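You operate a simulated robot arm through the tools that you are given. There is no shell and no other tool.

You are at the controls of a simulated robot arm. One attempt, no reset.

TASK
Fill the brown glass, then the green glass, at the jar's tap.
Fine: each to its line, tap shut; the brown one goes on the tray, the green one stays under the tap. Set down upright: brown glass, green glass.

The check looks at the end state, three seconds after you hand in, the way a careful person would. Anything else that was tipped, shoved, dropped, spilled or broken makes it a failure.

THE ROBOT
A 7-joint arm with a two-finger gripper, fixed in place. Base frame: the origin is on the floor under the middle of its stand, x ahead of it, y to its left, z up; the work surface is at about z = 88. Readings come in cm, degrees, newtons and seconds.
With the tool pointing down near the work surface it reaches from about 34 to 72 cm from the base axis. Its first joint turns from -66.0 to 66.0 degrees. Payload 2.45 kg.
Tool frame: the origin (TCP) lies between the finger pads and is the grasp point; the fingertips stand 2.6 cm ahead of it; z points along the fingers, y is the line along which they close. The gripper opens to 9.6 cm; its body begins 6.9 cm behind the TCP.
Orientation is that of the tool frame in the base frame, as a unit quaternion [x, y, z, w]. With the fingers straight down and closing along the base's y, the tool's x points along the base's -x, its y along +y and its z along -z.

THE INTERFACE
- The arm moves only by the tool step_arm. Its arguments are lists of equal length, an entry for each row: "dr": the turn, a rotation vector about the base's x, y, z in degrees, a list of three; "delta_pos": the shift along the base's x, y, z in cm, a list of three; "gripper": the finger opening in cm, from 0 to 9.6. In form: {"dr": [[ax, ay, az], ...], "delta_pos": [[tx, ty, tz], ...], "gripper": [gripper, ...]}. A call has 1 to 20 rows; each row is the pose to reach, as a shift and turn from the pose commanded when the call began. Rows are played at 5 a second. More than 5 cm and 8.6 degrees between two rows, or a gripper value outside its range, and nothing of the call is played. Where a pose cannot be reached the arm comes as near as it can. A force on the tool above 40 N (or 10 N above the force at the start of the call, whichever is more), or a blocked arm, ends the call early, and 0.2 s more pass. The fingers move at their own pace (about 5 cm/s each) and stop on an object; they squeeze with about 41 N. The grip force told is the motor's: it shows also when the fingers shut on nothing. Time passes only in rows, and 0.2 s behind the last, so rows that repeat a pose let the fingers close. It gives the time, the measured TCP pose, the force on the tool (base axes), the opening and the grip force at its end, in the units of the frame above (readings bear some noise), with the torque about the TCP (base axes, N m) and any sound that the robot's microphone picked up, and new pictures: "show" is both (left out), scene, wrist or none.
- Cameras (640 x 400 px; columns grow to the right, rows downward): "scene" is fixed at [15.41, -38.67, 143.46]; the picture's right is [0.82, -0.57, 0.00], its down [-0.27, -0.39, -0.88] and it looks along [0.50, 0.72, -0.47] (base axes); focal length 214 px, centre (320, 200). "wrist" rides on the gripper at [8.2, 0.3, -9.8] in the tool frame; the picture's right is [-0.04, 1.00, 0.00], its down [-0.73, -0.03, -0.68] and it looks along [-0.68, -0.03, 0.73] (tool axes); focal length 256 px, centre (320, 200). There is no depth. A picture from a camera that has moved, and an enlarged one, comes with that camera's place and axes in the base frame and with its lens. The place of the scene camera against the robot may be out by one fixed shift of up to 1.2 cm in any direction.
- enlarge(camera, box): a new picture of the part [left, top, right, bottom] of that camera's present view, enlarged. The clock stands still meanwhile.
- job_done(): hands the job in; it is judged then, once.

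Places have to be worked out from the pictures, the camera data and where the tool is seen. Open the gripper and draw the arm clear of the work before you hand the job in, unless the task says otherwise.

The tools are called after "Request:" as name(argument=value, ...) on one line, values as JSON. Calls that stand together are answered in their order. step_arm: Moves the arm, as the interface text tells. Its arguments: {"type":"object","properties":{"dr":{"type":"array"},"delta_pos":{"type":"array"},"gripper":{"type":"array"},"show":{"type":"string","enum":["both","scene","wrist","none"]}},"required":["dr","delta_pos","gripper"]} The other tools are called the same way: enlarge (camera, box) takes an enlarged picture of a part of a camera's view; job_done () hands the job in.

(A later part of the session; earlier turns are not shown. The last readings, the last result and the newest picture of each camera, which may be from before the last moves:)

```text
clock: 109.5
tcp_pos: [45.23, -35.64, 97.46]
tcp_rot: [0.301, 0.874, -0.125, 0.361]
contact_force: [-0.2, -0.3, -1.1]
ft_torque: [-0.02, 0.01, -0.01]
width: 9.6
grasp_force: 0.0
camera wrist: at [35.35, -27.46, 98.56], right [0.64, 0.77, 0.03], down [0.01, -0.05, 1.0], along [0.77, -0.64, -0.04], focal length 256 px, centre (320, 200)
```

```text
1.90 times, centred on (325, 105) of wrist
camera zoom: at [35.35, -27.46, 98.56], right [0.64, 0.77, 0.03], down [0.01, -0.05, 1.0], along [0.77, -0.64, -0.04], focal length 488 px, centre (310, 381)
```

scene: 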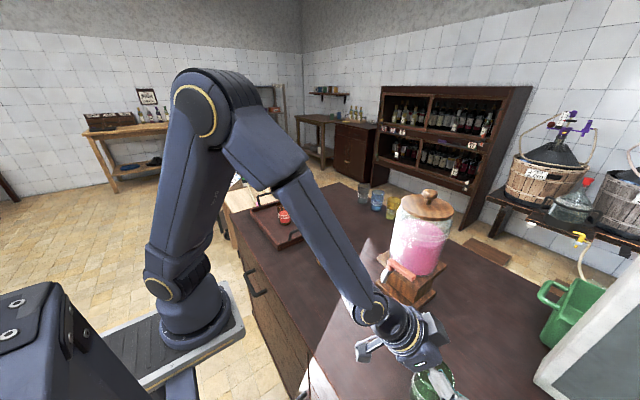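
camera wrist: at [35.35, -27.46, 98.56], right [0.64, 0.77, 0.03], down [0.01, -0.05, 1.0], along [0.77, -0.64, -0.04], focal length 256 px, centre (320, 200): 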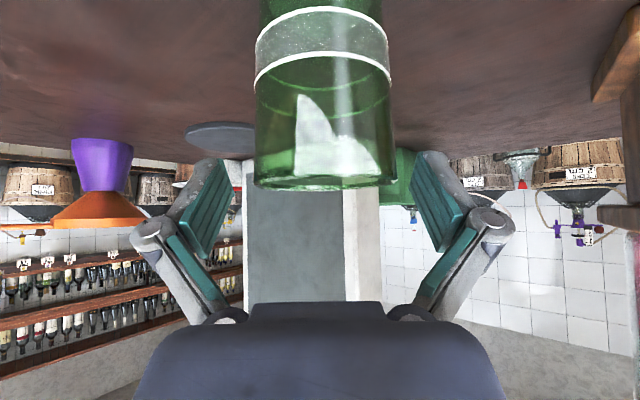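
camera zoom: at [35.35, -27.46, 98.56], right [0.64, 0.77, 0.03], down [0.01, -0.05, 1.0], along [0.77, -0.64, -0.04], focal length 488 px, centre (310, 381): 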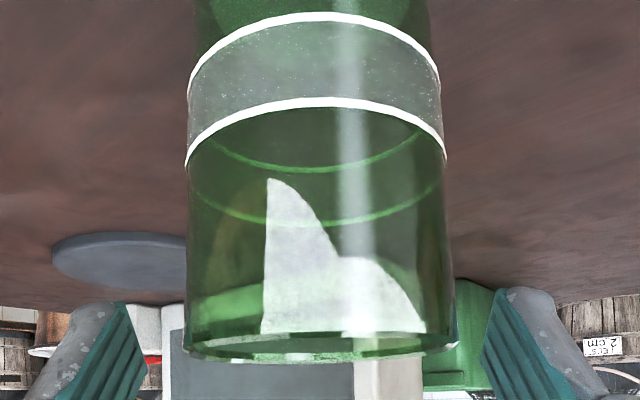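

Two tilted views agree on the green glass centre at about (46.0,-35.9), with its rim near z≈97. I'll go down the last 4 cm, nudging outward and sideways to centre, then close the fingers.

Request:
step_arm(dr=[[0, 0, 0], [0, 0, 0], [0, 0, 0], [0, 0, 0], [0, 0, 0], [0, 0, 0]], delta_pos=[[0.2, -0.05, -0.3], [0.4, -0.1, -1.2], [0.6, -0.2, -2.2], [0.6, -0.2, -3], [0.6, -0.2, -3.6], [0.6, -0.2, -4]], gripper=[9.6, 9.6, 9.6, 9.6, 9.6, 9.6], show="both")

```text
clock: 111.0
tcp_pos: [45.62, -35.66, 93.46]
tcp_rot: [0.3, 0.873, -0.125, 0.362]
contact_force: [0.1, 0.6, 0.7]
ft_torque: [-0.03, 0.01, -0.05]
width: 9.59
grasp_force: 0.1
camera wrist: at [35.89, -27.61, 94.6], right [0.64, 0.77, 0.03], down [0.01, -0.05, 1.0], along [0.77, -0.64, -0.04], focal length 256 px, centre (320, 200)
```

scene: 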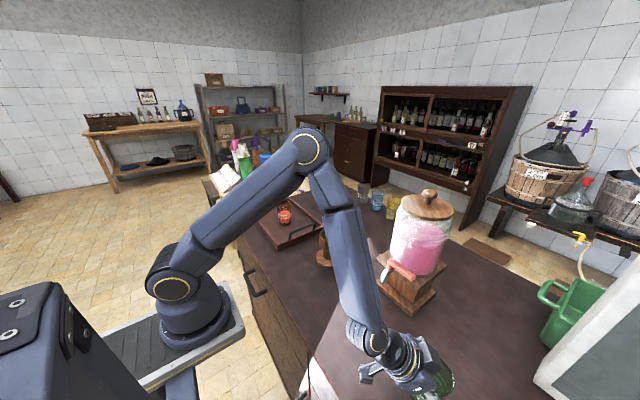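
wrist: 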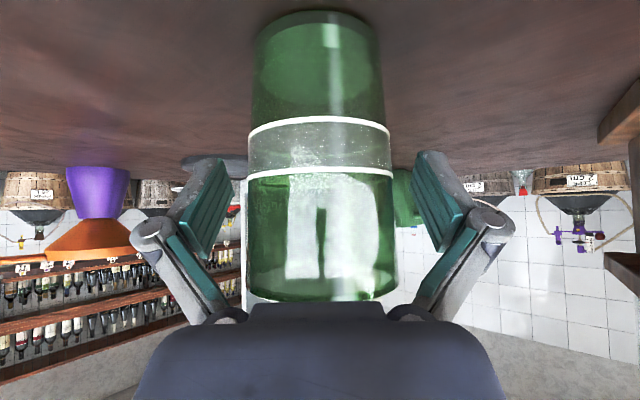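

Centred between the fingers. Now I'll close them on the green glass.

Request:
step_arm(dr=[[0, 0, 0], [0, 0, 0], [0, 0, 0], [0, 0, 0], [0, 0, 0], [0, 0, 0]], delta_pos=[[0, 0, 0], [0, 0, 0], [0, 0, 0], [0, 0, 0], [0, 0, 0], [0, 0, 0]], gripper=[8.6, 8, 7.5, 7, 6, 6], show="wrist")

```text
clock: 112.3
tcp_pos: [45.62, -35.65, 93.61]
tcp_rot: [0.299, 0.874, -0.124, 0.362]
contact_force: [-0.2, 0.2, -0.3]
ft_torque: [-0.02, 0.02, 0.01]
width: 6.07
grasp_force: 0.2
camera wrist: at [35.9, -27.59, 94.61], right [0.64, 0.77, 0.03], down [0.01, -0.05, 1.0], along [0.77, -0.64, -0.04], focal length 256 px, centre (320, 200)
```

wrist: 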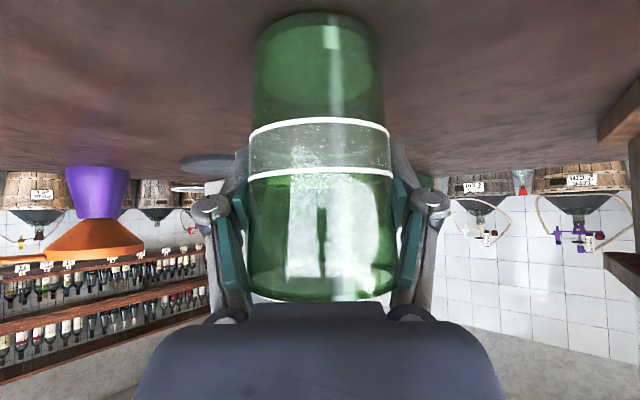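

The fingers are at 6.07 with no grip, so the green glass is only about 6 cm wide. That means its centre is nearer, around (44.6,-35.0). I'll reopen, move back about 1.1 cm to centre on it, and close again.

Request:
step_arm(dr=[[0, 0, 0], [0, 0, 0], [0, 0, 0], [0, 0, 0], [0, 0, 0], [0, 0, 0], [0, 0, 0], [0, 0, 0], [0, 0, 0]], delta_pos=[[0, 0, 0], [0, 0, 0], [-0.4, 0.3, 0], [-0.85, 0.65, 0], [-0.85, 0.65, 0], [-0.85, 0.65, 0], [-0.85, 0.65, 0], [-0.85, 0.65, 0], [-0.85, 0.65, 0]], gripper=[7.5, 8.5, 8.5, 8.5, 7.5, 6.5, 5.8, 5, 5], show="wrist")

```text
clock: 114.3
tcp_pos: [44.96, -35.09, 93.41]
tcp_rot: [0.3, 0.874, -0.125, 0.361]
contact_force: [0.8, -0.7, -0.4]
ft_torque: [-0.01, 0.01, -0.01]
width: 5.51
grasp_force: 41.5
camera wrist: at [35.06, -26.91, 94.6], right [0.64, 0.77, 0.03], down [0.01, -0.05, 1.0], along [0.77, -0.64, -0.04], focal length 256 px, centre (320, 200)
```

wrist: 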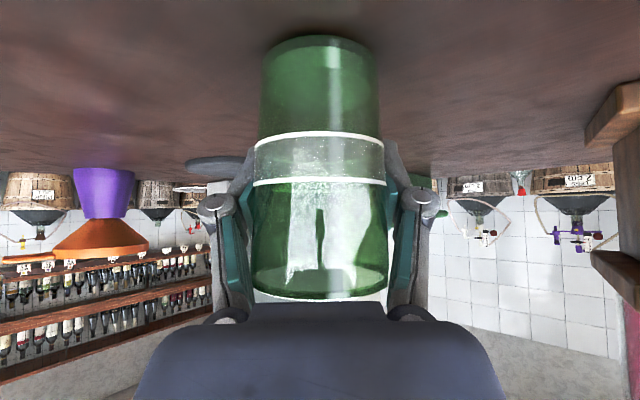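

Gripped at 5.51 cm, 41.5 N. The glass centre sits about 0.8 cm robot-ward of the TCP. I'll lift 1.2 cm and swing low around to just in front of the spout, keeping the rim below the spout tip height.

Request:
step_arm(dr=[[0, 0, 0], [0, 0, 0], [0, 0, 0], [0, 0, 1.7], [0, 0, 3.4], [0, 0, 5], [0, 0, 6.7], [0, 0, 8.4], [0, 0, 10], [0, 0, 11.7], [0, 0, 13.4], [0, 0, 15], [0, 0, 16.7], [0, 0, 18.4], [0, 0, 20]], delta_pos=[[0, 0, 0.4], [0, 0, 0.8], [0, 0, 1.2], [0.6, 1.6, 1.2], [1.1, 3.2, 1.2], [1.6, 4.8, 1.2], [2.05, 6.4, 1.2], [2.4, 8.05, 1.2], [2.7, 9.65, 1.2], [3, 11.25, 1.2], [3.2, 12.85, 1.2], [3.35, 14.45, 1.2], [3.5, 16.05, 1.2], [3.55, 17.6, 1.2], [3.55, 19.15, 1.2]], gripper=[5, 5, 5, 5, 5, 5, 5, 5, 5, 5, 5, 5, 5, 5, 5], show="both")

Request:
enlarge(camera="scene", box=[320, 230, 430, 330])

```text
clock: 117.5
tcp_pos: [48.29, -15.94, 94.64]
tcp_rot: [0.145, 0.913, -0.06, 0.378]
contact_force: [-0.4, 0.4, -1.0]
ft_torque: [-0.01, -0.01, -0.04]
width: 5.51
grasp_force: 41.0
camera wrist: at [36.39, -11.66, 95.71], right [0.34, 0.94, 0.03], down [0.03, -0.04, 1.0], along [0.94, -0.33, -0.04], focal length 256 px, centre (320, 200)
```

scene: 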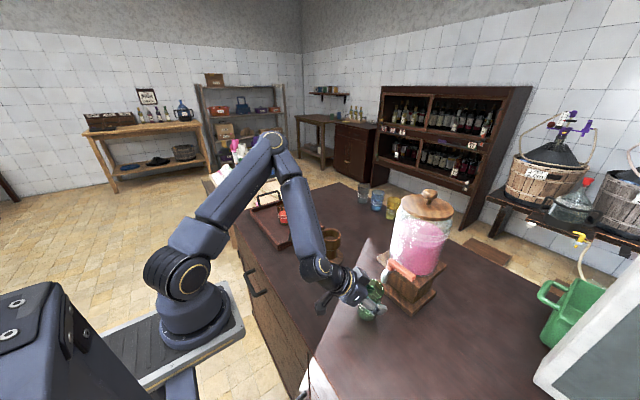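
wrist: 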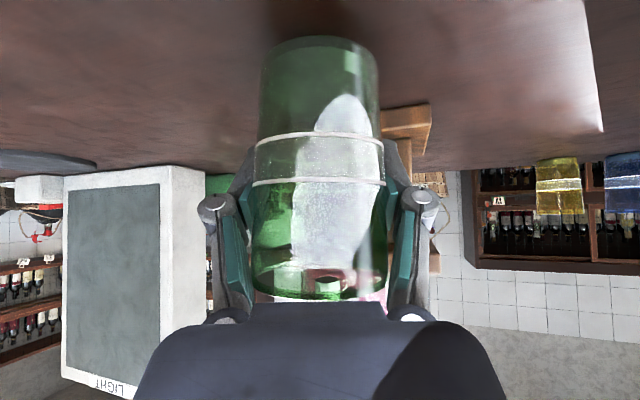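

```text
4.00 times, centred on (375, 280) of scene
camera zoom: at [15.41, -38.67, 143.46], right [0.82, -0.57, 0.0], down [-0.27, -0.39, -0.88], along [0.5, 0.72, -0.47], focal length 858 px, centre (100, -120)
```

zoom: 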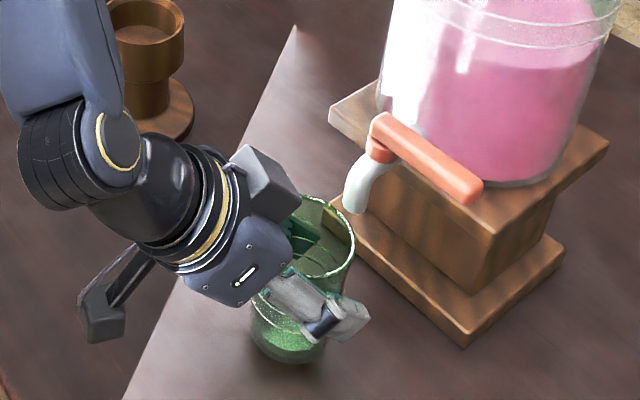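

Positioned in front of the spout and laterally aligned. I'll now slide the glass forward 3.2 cm under the spout, lowering slightly as it goes.

Request:
step_arm(dr=[[0, 0, 0], [0, 0, 0], [0, 0, 0], [0, 0, 0], [0, 0, 0], [0, 0, 0], [0, 0, 0], [0, 0, 0]], delta_pos=[[0.2, -0.05, -0.2], [0.6, -0.15, -0.4], [1, -0.25, -0.5], [1.5, -0.4, -0.5], [2, -0.5, -0.5], [2.5, -0.65, -0.5], [2.8, -0.75, -0.5], [3, -0.8, -0.5]], gripper=[5, 5, 5, 5, 5, 5, 5, 5], show="both")

Request:
enlarge(camera="scene", box=[320, 230, 430, 330])

Request:
enlarge(camera="wrist", box=[200, 100, 440, 330])

```text
clock: 119.3
tcp_pos: [51.42, -16.82, 94.18]
tcp_rot: [0.144, 0.912, -0.061, 0.378]
contact_force: [0.4, 0.4, -1.5]
ft_torque: [0.01, -0.03, 0.01]
width: 5.48
grasp_force: 40.8
camera wrist: at [39.45, -12.49, 95.29], right [0.34, 0.94, 0.03], down [0.03, -0.04, 1.0], along [0.94, -0.33, -0.04], focal length 256 px, centre (320, 200)
```

scene: 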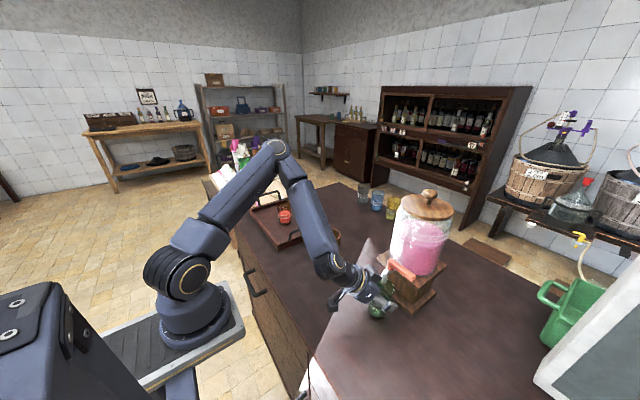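
wrist: 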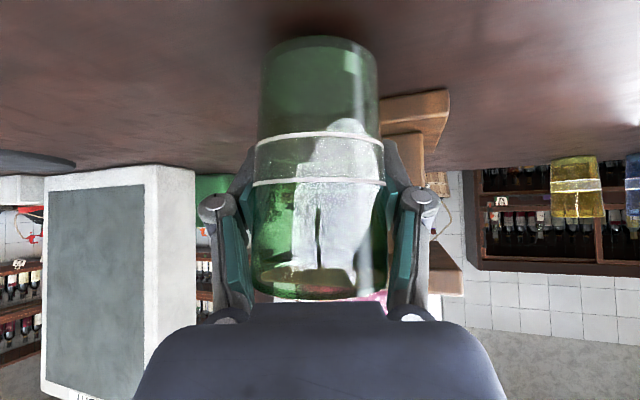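

```text
4.00 times, centred on (375, 280) of scene
camera zoom: at [15.41, -38.67, 143.46], right [0.82, -0.57, 0.0], down [-0.27, -0.39, -0.88], along [0.5, 0.72, -0.47], focal length 858 px, centre (100, -120)
```

zoom: 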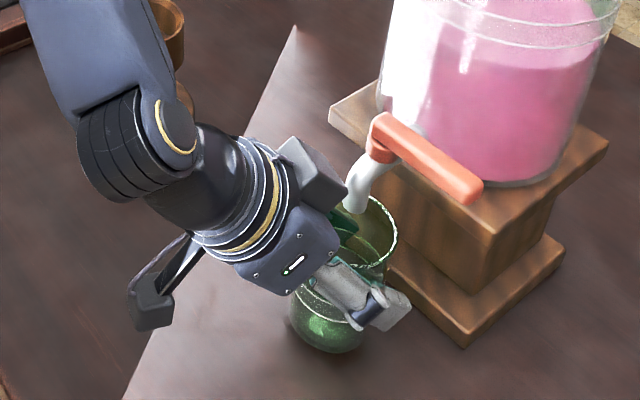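

```text
1.74 times, centred on (320, 215) of wrist
camera zoom: at [39.45, -12.49, 95.29], right [0.34, 0.94, 0.03], down [0.03, -0.04, 1.0], along [0.94, -0.33, -0.04], focal length 445 px, centre (320, 174)
```

zoom: 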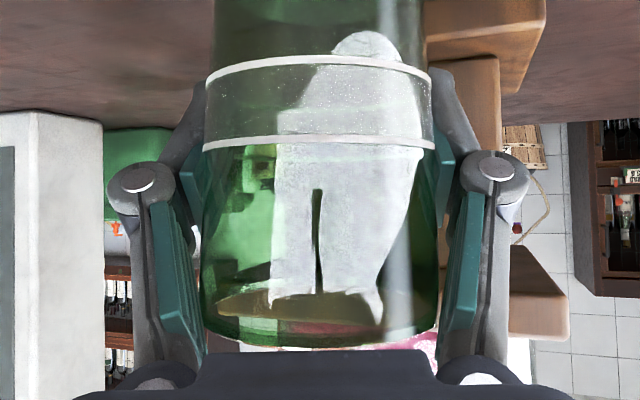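

The spout tip is over the glass opening, near centre. I'll lower gently toward contact in small steps.

Request:
step_arm(dr=[[0, 0, 0], [0, 0, 0], [0, 0, 0], [0, 0, 0]], delta_pos=[[0, 0, -0.15], [0, 0, -0.3], [0, 0, -0.4], [0, 0, -0.5]], gripper=[5, 5, 5, 5], show="none")

```text
clock: 120.3
tcp_pos: [51.36, -16.77, 93.65]
tcp_rot: [0.145, 0.912, -0.061, 0.378]
contact_force: [-0.2, 0.7, -1.8]
ft_torque: [0.02, 0.0, 0.01]
width: 5.5
grasp_force: 40.6
```

Request:
step_arm(dr=[[0, 0, 0], [0, 0, 0], [0, 0, 0]], delta_pos=[[0, 0, -0.05], [0, 0, -0.1], [0, 0, -0.13]], gripper=[5, 5, 5], show="none")

```text
clock: 121.2
tcp_pos: [51.38, -16.71, 93.56]
tcp_rot: [0.145, 0.913, -0.061, 0.378]
contact_force: [-0.3, -0.5, -1.8]
ft_torque: [-0.02, -0.03, -0.03]
width: 5.42
grasp_force: 41.3
```

Still hanging free (-1.8 N). A few more tiny steps.

Request:
step_arm(dr=[[0, 0, 0], [0, 0, 0]], delta_pos=[[0, 0, -0.05], [0, 0, -0.1]], gripper=[5, 5], show="none")

```text
clock: 121.8
tcp_pos: [51.45, -16.71, 93.49]
tcp_rot: [0.144, 0.913, -0.061, 0.378]
contact_force: [-0.5, -1.1, -2.0]
ft_torque: [-0.02, -0.03, -0.04]
width: 5.44
grasp_force: 40.9
```

Request:
step_arm(dr=[[0, 0, 0], [0, 0, 0]], delta_pos=[[0, 0, -0.05], [0, 0, -0.1]], gripper=[5, 5], show="none")

```text
clock: 122.3
tcp_pos: [51.39, -16.75, 93.48]
tcp_rot: [0.143, 0.913, -0.06, 0.378]
contact_force: [0.5, 0.5, -1.7]
ft_torque: [-0.02, 0.0, -0.01]
width: 5.4
grasp_force: 40.7
```

Request:
step_arm(dr=[[0, 0, 0], [0, 0, 0]], delta_pos=[[0, 0, -0.05], [0, 0, -0.1]], gripper=[5, 5], show="both")

Request:
enlarge(camera="wrist", box=[220, 0, 420, 160])

Request:
enlarge(camera="scene", box=[340, 250, 420, 330])

```text
clock: 123.0
tcp_pos: [51.46, -16.76, 93.42]
tcp_rot: [0.144, 0.912, -0.06, 0.379]
contact_force: [-2.7, 1.4, 7.3]
ft_torque: [-0.05, 0.23, -0.07]
width: 5.43
grasp_force: 41.3
camera wrist: at [39.5, -12.47, 94.42], right [0.34, 0.94, 0.03], down [0.03, -0.04, 1.0], along [0.94, -0.34, -0.04], focal length 256 px, centre (320, 200)
```

scene: 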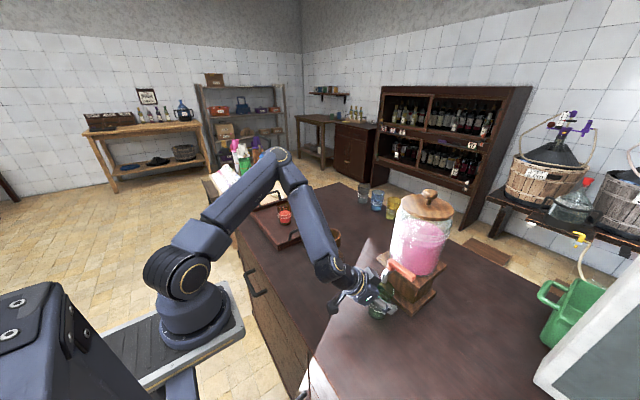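
wrist: 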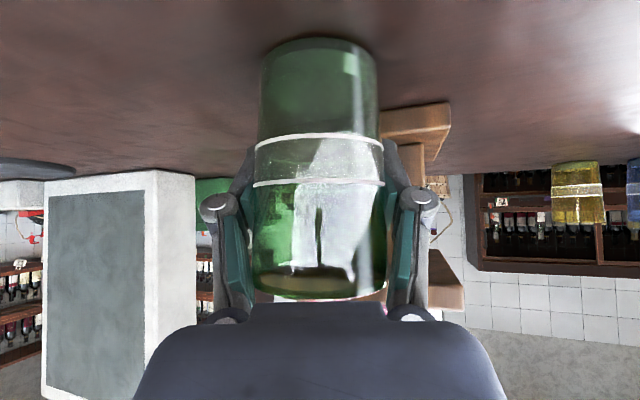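

```text
2.50 times, centred on (320, 80) of wrist
camera zoom: at [39.5, -12.47, 94.42], right [0.34, 0.94, 0.03], down [0.03, -0.04, 1.0], along [0.94, -0.34, -0.04], focal length 640 px, centre (320, 500)
```

zoom: 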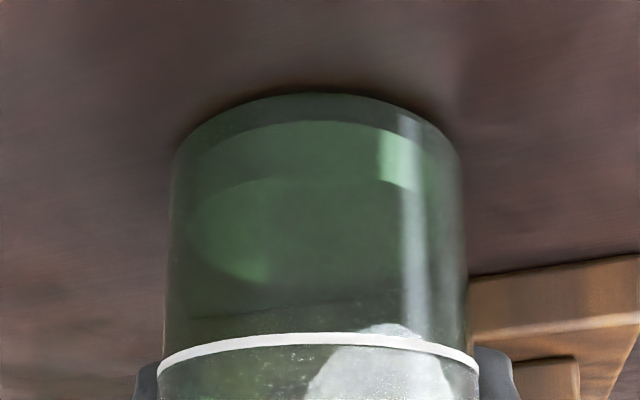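

```text
5.00 times, centred on (380, 290) of scene
camera zoom: at [15.39, -38.66, 143.47], right [0.82, -0.57, 0.0], down [-0.27, -0.39, -0.88], along [0.5, 0.72, -0.47], focal length 1072 px, centre (20, -250)
```

zoom: 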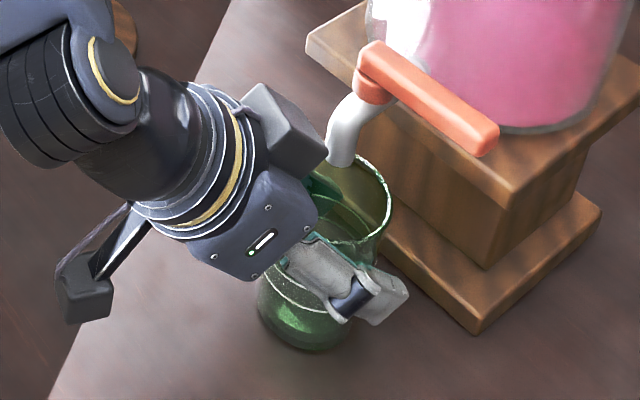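

Contact at +7 N, and the spout tip is well centred over the opening. I'll ease up slightly and open the fingers.

Request:
step_arm(dr=[[0, 0, 0], [0, 0, 0], [0, 0, 0], [0, 0, 0], [0, 0, 0], [0, 0, 0], [0, 0, 0], [0, 0, 0], [0, 0, 0]], delta_pos=[[0, 0, 0.05], [0, 0, 0.07], [0, 0, 0.07], [0, 0, 0.07], [0, 0, 0.07], [0, 0, 0.07], [0, 0, 0.07], [0, 0, 0.07], [0, 0, 0.07]], gripper=[5, 5.4, 5.8, 6.3, 7, 7.6, 8.4, 9, 9.6], show="both")

Request:
enlarge(camera="scene", box=[340, 250, 420, 330])

```text
clock: 125.0
tcp_pos: [51.49, -16.72, 93.41]
tcp_rot: [0.144, 0.912, -0.061, 0.378]
contact_force: [-0.3, -0.1, 0.0]
ft_torque: [-0.01, 0.04, -0.03]
width: 9.6
grasp_force: 0.0
camera wrist: at [39.5, -12.46, 94.45], right [0.34, 0.94, 0.03], down [0.03, -0.04, 1.0], along [0.94, -0.34, -0.04], focal length 256 px, centre (320, 200)
```

scene: 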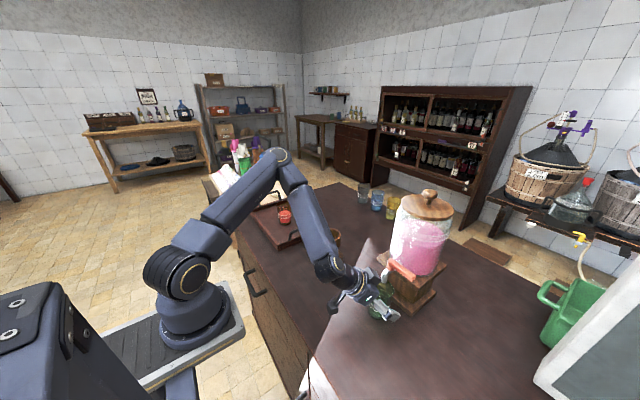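
wrist: 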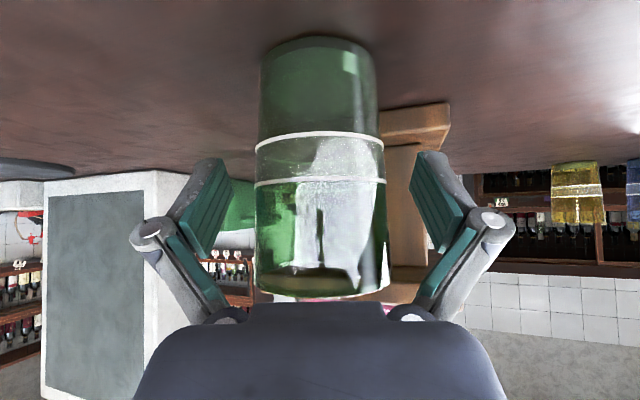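

```text
5.00 times, centred on (380, 290) of scene
camera zoom: at [15.41, -38.67, 143.46], right [0.82, -0.57, 0.0], down [-0.27, -0.39, -0.88], along [0.5, 0.72, -0.47], focal length 1072 px, centre (20, -250)
```

zoom: 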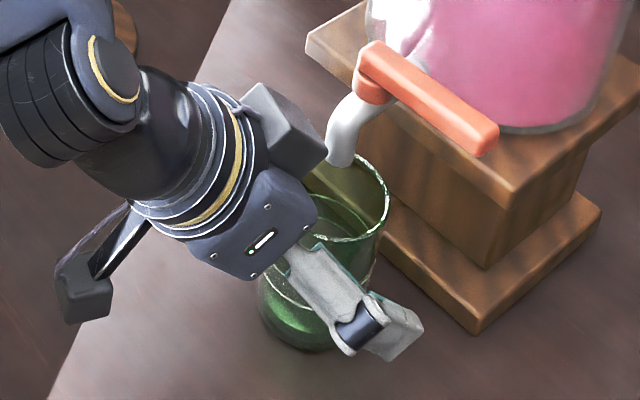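

The green glass stands upright under the spout. I'll retreat back and up along the tool axis, keeping the open fingers on either side of it.

Request:
step_arm(dr=[[0, 0, 0], [0, 0, 0], [0, 0, 0], [0, 0, 0], [0, 0, 0], [0, 0, 0], [0, 0, 0]], delta_pos=[[-0.4, 0.13, 0.42], [-1, 0.33, 1.05], [-1.8, 0.6, 1.9], [-2.6, 0.86, 2.75], [-3.4, 1.1, 3.6], [-4.1, 1.35, 4.3], [-4.7, 1.55, 5]], gripper=[9.6, 9.6, 9.6, 9.6, 9.6, 9.6, 9.6], show="both")

```text
clock: 126.5
tcp_pos: [46.77, -15.2, 98.5]
tcp_rot: [0.144, 0.912, -0.06, 0.378]
contact_force: [-0.6, -0.3, -0.1]
ft_torque: [0.0, 0.01, 0.0]
width: 9.58
grasp_force: 0.1
camera wrist: at [34.8, -10.85, 99.49], right [0.34, 0.94, 0.03], down [0.03, -0.04, 1.0], along [0.94, -0.34, -0.04], focal length 256 px, centre (320, 200)
```

scene: 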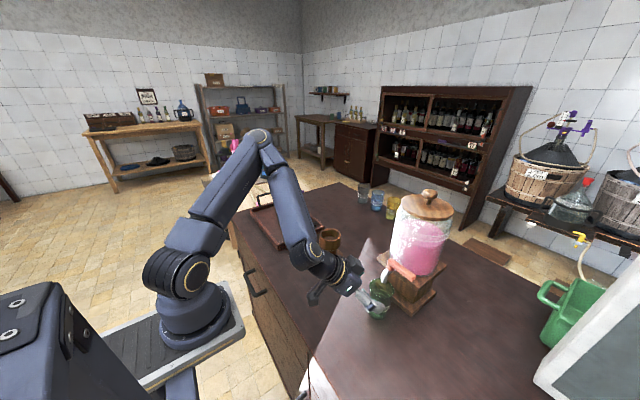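
wrist: 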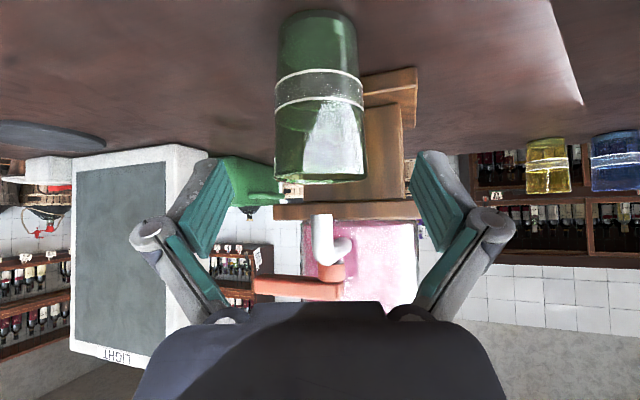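

Clear. Now I'll rise and untilt to vertical, the reverse of the earlier approach.

Request:
step_arm(dr=[[0, 0, 0], [1.5, 4.8, 0], [3.1, 9.5, 0], [4.6, 14.3, 0], [6.2, 19, 0], [7.7, 23.8, 0], [9.3, 28.5, 0], [10.8, 33.3, 0], [12.4, 38, 0], [13.9, 42.8, 0]], delta_pos=[[-0.3, 0.1, 1.5], [-0.6, 0.2, 3.2], [-1, 0.3, 5], [-1.4, 0.5, 7], [-1.8, 0.6, 9], [-2.2, 0.8, 11], [-2.6, 0.9, 13], [-3, 1.1, 15], [-3.4, 1.3, 17], [-3.8, 1.4, 18.5]], gripper=[9.6, 9.6, 9.6, 9.6, 9.6, 9.6, 8, 6, 4, 3.8], show="both")

```text
clock: 128.8
tcp_pos: [42.86, -13.87, 117.01]
tcp_rot: [0.156, 0.988, -0.001, -0.001]
contact_force: [0.5, -0.2, -0.1]
ft_torque: [-0.02, -0.03, 0.02]
width: 3.77
grasp_force: 0.1
camera wrist: at [35.3, -10.93, 126.67], right [0.35, 0.94, 0.0], down [0.69, -0.25, 0.68], along [0.63, -0.24, -0.74], focal length 256 px, centre (320, 200)
```

scene: 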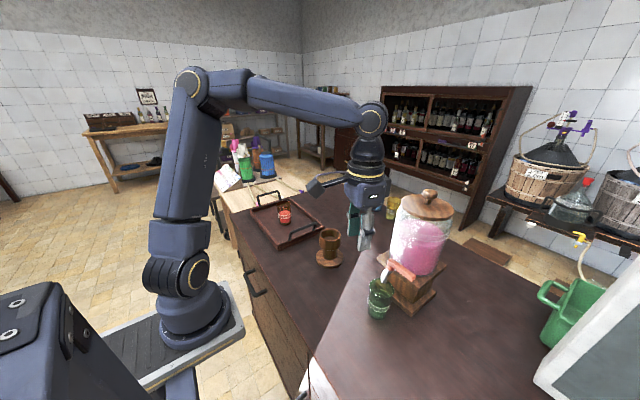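
wrist: 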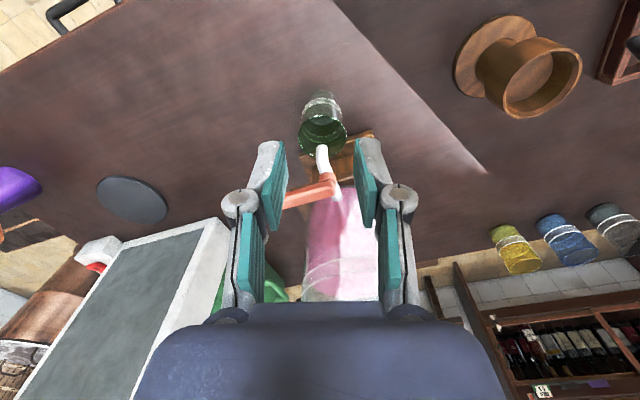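

Posture is good. I'll check the spout's alignment over the green glass from above.

Request:
enlarge(camera="wrist", box=[270, 80, 370, 180])

Request:
enlarge(camera="scene", box=[350, 240, 420, 330])

Request:
enlarge(camera="scene", box=[245, 185, 325, 245])

```text
4.00 times, centred on (320, 130) of wrist
camera zoom: at [35.3, -10.93, 126.67], right [0.35, 0.94, 0.0], down [0.69, -0.25, 0.68], along [0.63, -0.24, -0.74], focal length 1024 px, centre (320, 480)
```

zoom: 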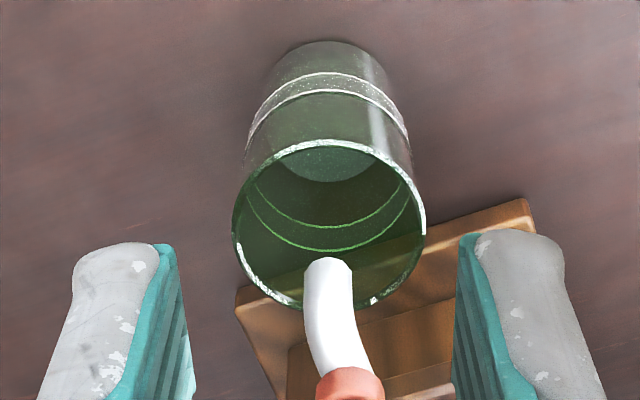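

```text
4.44 times, centred on (385, 285) of scene
camera zoom: at [15.41, -38.67, 143.46], right [0.82, -0.57, 0.0], down [-0.27, -0.39, -0.88], along [0.5, 0.72, -0.47], focal length 953 px, centre (31, -178)
```

zoom: 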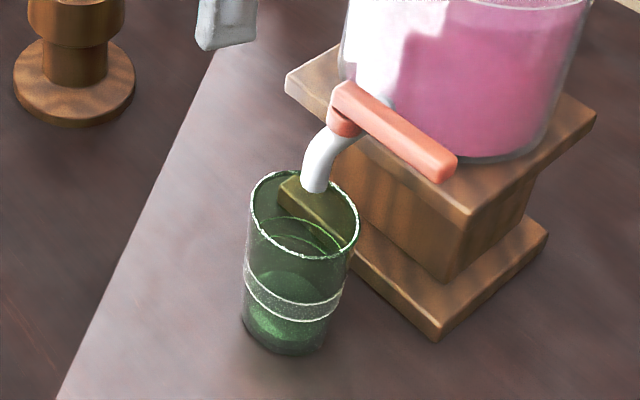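

```text
6.67 times, centred on (285, 215) of scene
camera zoom: at [15.41, -38.67, 143.46], right [0.82, -0.57, 0.0], down [-0.27, -0.39, -0.88], along [0.5, 0.72, -0.47], focal length 1430 px, centre (553, 100)
```

zoom: 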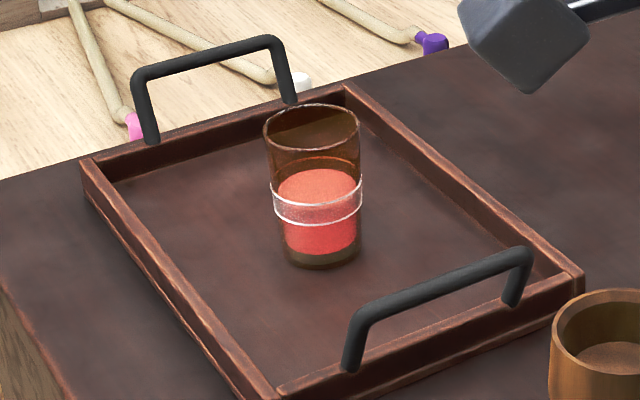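

The spout is over the green glass just as it was for the brown one, and the brown glass looks right on the tray. I'll repeat the lever approach: yaw +108° while moving to the -y side at height.

Request:
step_arm(dr=[[0, 0, 8], [0, 0, 16], [0, 0, 24], [0, 0, 32], [0, 0, 40], [0, 0, 48], [0, 0, 56], [0, 0, 64], [0, 0, 72], [0, 0, 80], [0, 0, 88], [0, 0, 96], [0, 0, 102], [0, 0, 108]], delta_pos=[[0, -0.5, 0.8], [0, -1.5, 1.6], [0, -2.7, 2.4], [0, -4, 3.2], [0, -5.3, 4], [0.3, -6.6, 4.8], [0.6, -8, 4.8], [1, -9.4, 4.8], [1.4, -10.8, 4.8], [1.8, -12.2, 4.8], [2.2, -13.6, 4.8], [2.6, -15, 4.8], [2.9, -16, 4.8], [2.9, -16.5, 4.8]], gripper=[3.8, 3.8, 3.8, 3.8, 3.8, 3.8, 3.8, 3.8, 3.8, 3.8, 3.8, 3.8, 3.8, 3.8], show="both")

```text
clock: 131.8
tcp_pos: [45.88, -30.34, 121.59]
tcp_rot: [0.708, -0.706, 0.001, -0.001]
contact_force: [-0.7, -0.6, 0.6]
ft_torque: [0.0, 0.02, 0.03]
width: 3.83
grasp_force: 0.1
camera wrist: at [45.52, -38.37, 131.35], right [-1.0, 0.04, 0.0], down [0.03, 0.73, 0.68], along [0.03, 0.68, -0.73], focal length 256 px, centre (320, 200)
```

scene: 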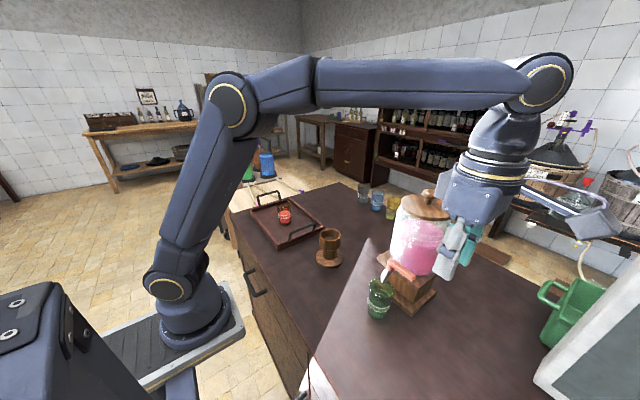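
wrist: 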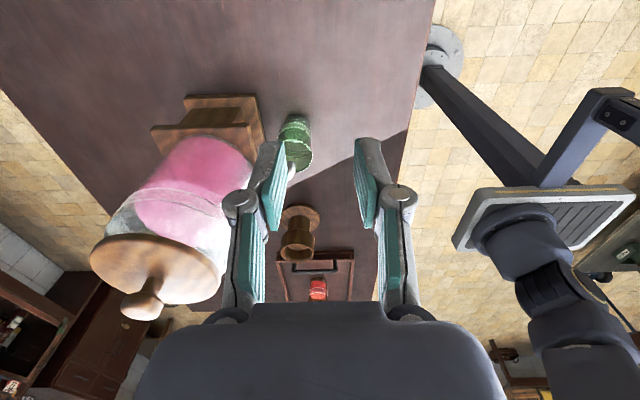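

Same pose as in the first filling. Now I'll tilt 23° about x and move to the lever's -y side with the fork opened to 4.4.

Request:
step_arm(dr=[[5, 0, 0], [10, 0, 0], [15, 0, 0], [20, 0, 0], [23, 0, 0], [23, 0, 0]], delta_pos=[[1, 0.3, -1], [2.2, 0.7, -2.5], [3.6, 1.2, -4.5], [5, 1.8, -6.5], [6, 2.4, -8], [6.2, 2.9, -9]], gripper=[4.4, 4.4, 4.4, 4.4, 4.4, 4.4], show="both")

```text
clock: 133.2
tcp_pos: [52.0, -27.4, 112.59]
tcp_rot: [-0.693, 0.693, 0.141, 0.141]
contact_force: [-0.8, 0.1, 0.8]
ft_torque: [0.0, -0.02, -0.02]
width: 4.42
grasp_force: 0.1
camera wrist: at [51.72, -38.81, 118.39], right [-1.0, 0.04, 0.01], down [0.03, 0.41, 0.91], along [0.03, 0.91, -0.41], focal length 256 px, centre (320, 200)
```

scene: 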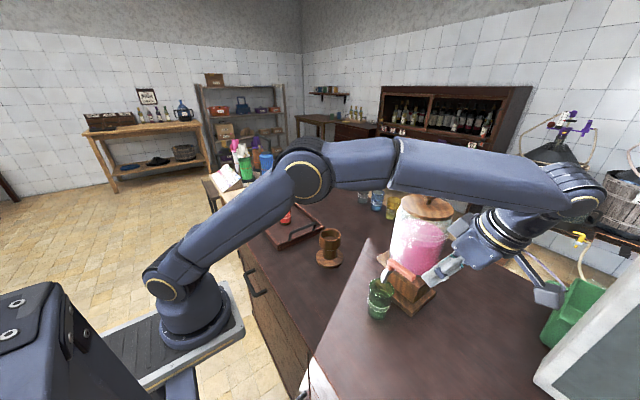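
wrist: 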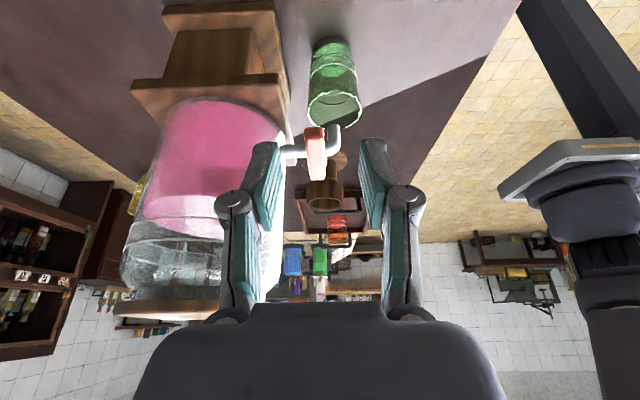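

Orientation matches the earlier one. I'll move over the lever tip and lower the fork around it to z≈105.5.

Request:
step_arm(dr=[[0, 0, 0], [0, 0, 0], [0, 0, 0], [0, 0, 0], [0, 0, 0], [0, 0, 0], [0, 0, 0], [0, 0, 0]], delta_pos=[[0, 1.3, -0.8], [0, 2.6, -1.6], [0.05, 3.9, -2.4], [0.05, 5.15, -3], [0.05, 5.15, -4.2], [0.05, 5.15, -5.4], [0.05, 5.15, -6.4], [0.05, 5.15, -7.05]], gripper=[4.4, 4.4, 4.4, 4.4, 4.4, 4.4, 4.4, 4.4], show="both")

Request:
enlarge(camera="wrist", box=[230, 90, 430, 250])

Request:
enlarge(camera="scene", box=[360, 260, 410, 330])

```text
clock: 134.9
tcp_pos: [51.99, -22.28, 105.5]
tcp_rot: [-0.692, 0.694, 0.14, 0.141]
contact_force: [0.3, 0.5, 0.6]
ft_torque: [0.04, 0.0, 0.03]
width: 4.37
grasp_force: 0.0
camera wrist: at [51.72, -33.54, 111.29], right [-1.0, 0.04, 0.01], down [0.03, 0.41, 0.91], along [0.03, 0.91, -0.41], focal length 256 px, centre (320, 200)
```

scene: 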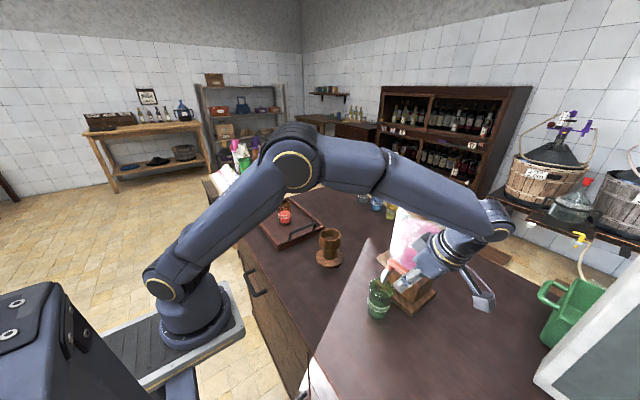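
wrist: 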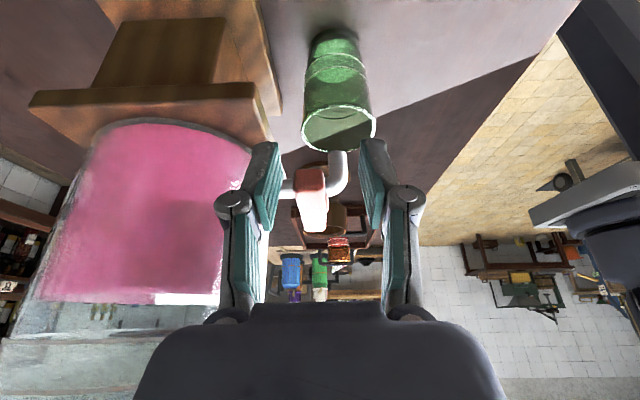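

```text
2.50 times, centred on (330, 170) of wrist
camera zoom: at [51.72, -33.54, 111.29], right [-1.0, 0.04, 0.01], down [0.03, 0.41, 0.91], along [0.03, 0.91, -0.41], focal length 640 px, centre (295, 275)
```

zoom: 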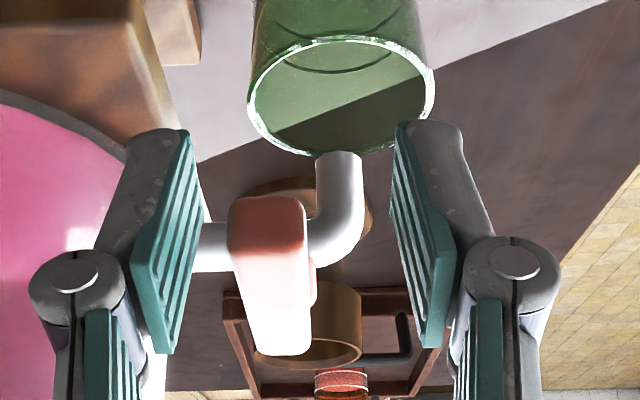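

```text
5.71 times, centred on (385, 295) of scene
camera zoom: at [15.41, -38.67, 143.46], right [0.82, -0.57, 0.0], down [-0.27, -0.39, -0.88], along [0.5, 0.72, -0.47], focal length 1226 px, centre (-51, -343)
```

zoom: 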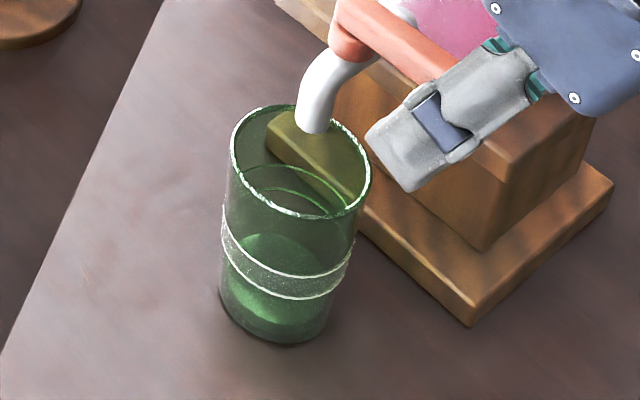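

Same fork position as before, lever free between the fingers. I'll open slightly first and confirm the stream lands in the green glass.

Request:
step_arm(dr=[[0, 0, 0], [0, 0, 0], [0, 0, 0], [0, 0, 0], [0, 0, 0], [0, 0, 0]], delta_pos=[[-0.4, 0, 0], [-0.8, 0, 0], [-1.0, 0, 0], [-1.2, 0, 0], [-1.4, 0, 0], [-1.5, 0, 0]], gripper=[4.4, 4.4, 4.4, 4.4, 4.4, 4.4], show="none")

Request:
enlarge(camera="scene", box=[360, 260, 410, 330])

Request:
enlarge(camera="wrist", box=[240, 20, 400, 180])

```text
clock: 136.3
tcp_pos: [50.71, -22.14, 105.57]
tcp_rot: [0.693, -0.693, -0.14, -0.141]
contact_force: [0.4, -0.2, 0.0]
ft_torque: [-0.01, -0.01, -0.01]
width: 4.4
grasp_force: 0.3
```

```text
5.71 times, centred on (385, 295) of scene
camera zoom: at [15.41, -38.67, 143.46], right [0.82, -0.57, 0.0], down [-0.27, -0.39, -0.88], along [0.5, 0.72, -0.47], focal length 1226 px, centre (-51, -343)
```

zoom: 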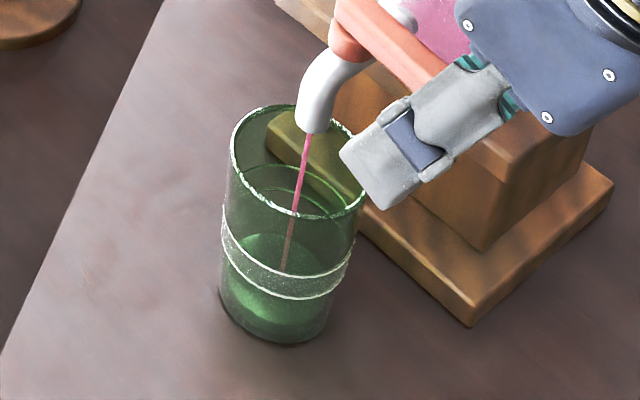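

```text
2.50 times, centred on (320, 100) of wrist
camera zoom: at [50.29, -33.48, 111.28], right [-1.0, 0.04, 0.01], down [0.03, 0.41, 0.91], along [0.03, 0.91, -0.41], focal length 640 px, centre (320, 450)
```

zoom: 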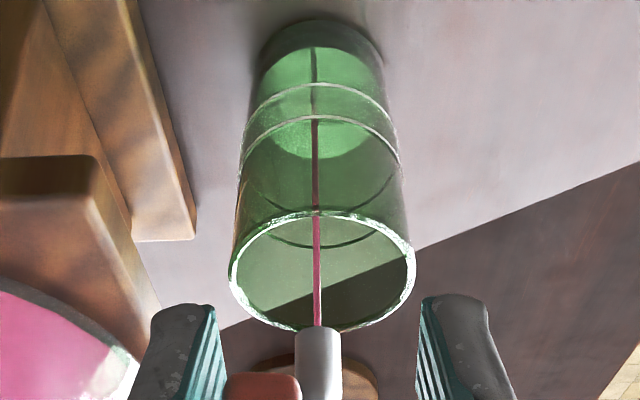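

The stream falls inside the green glass. I'll open to the second setting as before and let it run about 3.5 s.

Request:
step_arm(dr=[[0, 0, 0], [0, 0, 0], [0, 0, 0], [0, 0, 0], [0, 0, 0], [0, 0, 0], [0, 0, 0], [0, 0, 0], [0, 0, 0], [0, 0, 0], [0, 0, 0], [0, 0, 0], [0, 0, 0], [0, 0, 0], [0, 0, 0], [0, 0, 0], [0, 0, 0], [0, 0, 0], [0, 0, 0], [0, 0, 0]], delta_pos=[[-0.2, 0, 0], [-0.4, 0, 0], [-0.6, 0, 0], [-0.8, 0, 0], [-0.8, 0, 0], [-0.8, 0, 0], [-0.8, 0, 0], [-0.8, 0, 0], [-0.8, 0, 0], [-0.8, 0, 0], [-0.8, 0, 0], [-0.8, 0, 0], [-0.8, 0, 0], [-0.8, 0, 0], [-0.8, 0, 0], [-0.8, 0, 0], [-0.8, 0, 0], [-0.8, 0, 0], [-0.8, 0, 0], [-0.8, 0, 0]], gripper=[4.4, 4.4, 4.4, 4.4, 4.4, 4.4, 4.4, 4.4, 4.4, 4.4, 4.4, 4.4, 4.4, 4.4, 4.4, 4.4, 4.4, 4.4, 4.4, 4.4], show="none")

Request:
enlarge(camera="scene", box=[360, 260, 410, 330])

Request:
enlarge(camera="wrist", box=[250, 20, 370, 170])

```text
clock: 140.6
tcp_pos: [49.74, -22.28, 105.53]
tcp_rot: [-0.692, 0.693, 0.14, 0.142]
contact_force: [0.7, -0.3, -0.6]
ft_torque: [-0.01, 0.0, 0.0]
width: 4.4
grasp_force: 0.0
```

```text
5.71 times, centred on (385, 295) of scene
camera zoom: at [15.41, -38.67, 143.46], right [0.82, -0.57, 0.0], down [-0.27, -0.39, -0.88], along [0.5, 0.72, -0.47], focal length 1226 px, centre (-51, -343)
```

zoom: 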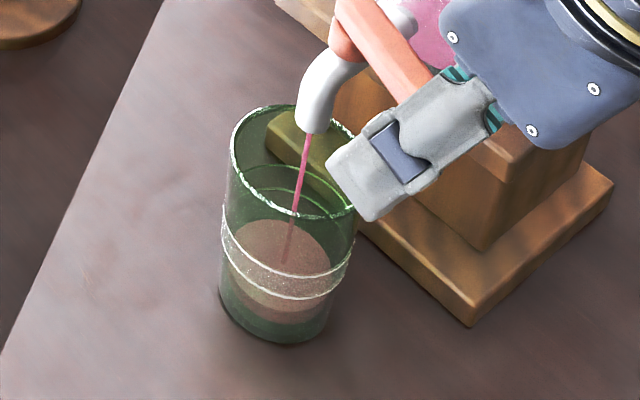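

```text
2.67 times, centred on (310, 95) of wrist
camera zoom: at [49.44, -33.51, 111.28], right [-1.0, 0.04, 0.01], down [0.03, 0.41, 0.91], along [0.03, 0.91, -0.41], focal length 683 px, centre (347, 480)
```

zoom: 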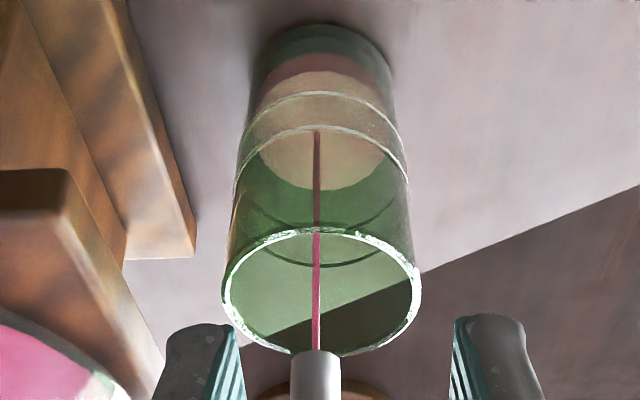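

Level is rising as with the brown glass (near edge v≈70, band at 92–128). I'll hold 4 s.

Request:
step_arm(dr=[[0, 0, 0], [0, 0, 0], [0, 0, 0], [0, 0, 0], [0, 0, 0], [0, 0, 0], [0, 0, 0], [0, 0, 0], [0, 0, 0], [0, 0, 0], [0, 0, 0], [0, 0, 0], [0, 0, 0], [0, 0, 0], [0, 0, 0], [0, 0, 0], [0, 0, 0], [0, 0, 0], [0, 0, 0]], delta_pos=[[0, 0, 0], [0, 0, 0], [0, 0, 0], [0, 0, 0], [0, 0, 0], [0, 0, 0], [0, 0, 0], [0, 0, 0], [0, 0, 0], [0, 0, 0], [0, 0, 0], [0, 0, 0], [0, 0, 0], [0, 0, 0], [0, 0, 0], [0, 0, 0], [0, 0, 0], [0, 0, 0], [0, 0, 0]], gripper=[4.4, 4.4, 4.4, 4.4, 4.4, 4.4, 4.4, 4.4, 4.4, 4.4, 4.4, 4.4, 4.4, 4.4, 4.4, 4.4, 4.4, 4.4, 4.4], show="none")

Request:
enlarge(camera="scene", box=[360, 260, 410, 330])

Request:
enlarge(camera="wrist", box=[250, 20, 370, 170])

```text
clock: 144.6
tcp_pos: [49.8, -22.24, 105.58]
tcp_rot: [-0.692, 0.694, 0.14, 0.141]
contact_force: [-0.8, 0.2, -0.3]
ft_torque: [0.06, -0.02, 0.05]
width: 4.43
grasp_force: 0.1
```

```text
5.71 times, centred on (385, 295) of scene
camera zoom: at [15.41, -38.67, 143.46], right [0.82, -0.57, 0.0], down [-0.27, -0.39, -0.88], along [0.5, 0.72, -0.47], focal length 1226 px, centre (-51, -343)
```

zoom: 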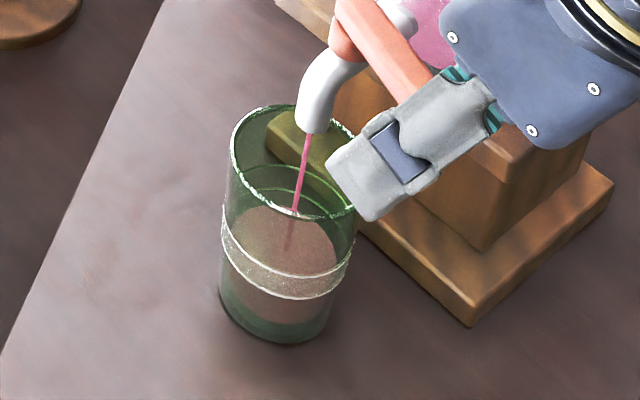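

```text
2.67 times, centred on (310, 95) of wrist
camera zoom: at [49.44, -33.51, 111.28], right [-1.0, 0.04, 0.01], down [0.03, 0.41, 0.91], along [0.03, 0.91, -0.41], focal length 683 px, centre (347, 480)
```

zoom: 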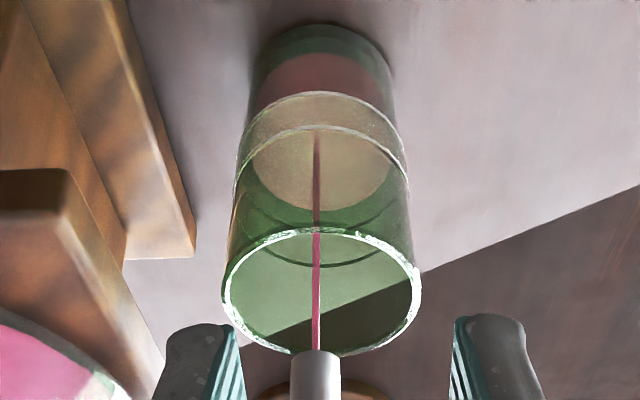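

Tracks the brown glass's timeline; the near edge is now at the lower line. I'll hold 4.2 s more, then look.

Request:
step_arm(dr=[[0, 0, 0], [0, 0, 0], [0, 0, 0], [0, 0, 0], [0, 0, 0], [0, 0, 0], [0, 0, 0], [0, 0, 0], [0, 0, 0], [0, 0, 0], [0, 0, 0], [0, 0, 0], [0, 0, 0], [0, 0, 0], [0, 0, 0], [0, 0, 0], [0, 0, 0], [0, 0, 0], [0, 0, 0], [0, 0, 0]], delta_pos=[[0, 0, 0], [0, 0, 0], [0, 0, 0], [0, 0, 0], [0, 0, 0], [0, 0, 0], [0, 0, 0], [0, 0, 0], [0, 0, 0], [0, 0, 0], [0, 0, 0], [0, 0, 0], [0, 0, 0], [0, 0, 0], [0, 0, 0], [0, 0, 0], [0, 0, 0], [0, 0, 0], [0, 0, 0], [0, 0, 0]], gripper=[4.4, 4.4, 4.4, 4.4, 4.4, 4.4, 4.4, 4.4, 4.4, 4.4, 4.4, 4.4, 4.4, 4.4, 4.4, 4.4, 4.4, 4.4, 4.4, 4.4], show="none")

Request:
enlarge(camera="scene", box=[372, 274, 397, 324])

Request:
enlarge(camera="wrist", box=[270, 20, 350, 130])

```text
clock: 148.8
tcp_pos: [49.73, -22.17, 105.52]
tcp_rot: [0.693, -0.693, -0.141, -0.142]
contact_force: [0.2, -0.5, -0.5]
ft_torque: [-0.04, 0.02, 0.02]
width: 4.38
grasp_force: 0.0
```

```text
8.00 times, centred on (384, 299) of scene
camera zoom: at [15.41, -38.67, 143.46], right [0.82, -0.57, 0.0], down [-0.27, -0.39, -0.88], along [0.5, 0.72, -0.47], focal length 1716 px, centre (-196, -592)
```

zoom: 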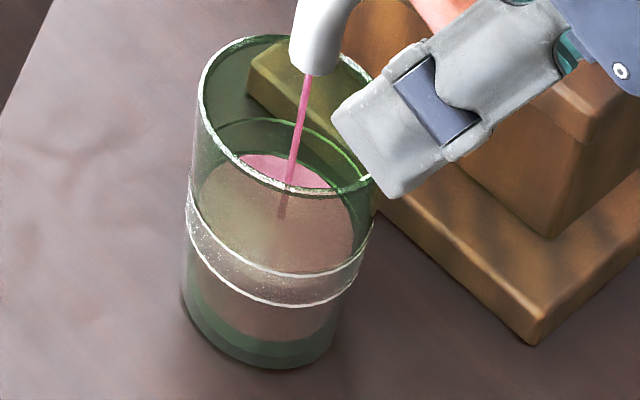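

```text
3.64 times, centred on (310, 75) of wrist
camera zoom: at [49.44, -33.51, 111.28], right [-1.0, 0.04, 0.01], down [0.03, 0.41, 0.91], along [0.03, 0.91, -0.41], focal length 931 px, centre (356, 654)
```

zoom: 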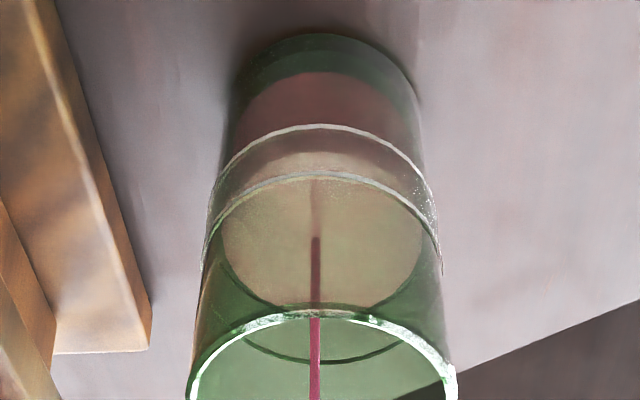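

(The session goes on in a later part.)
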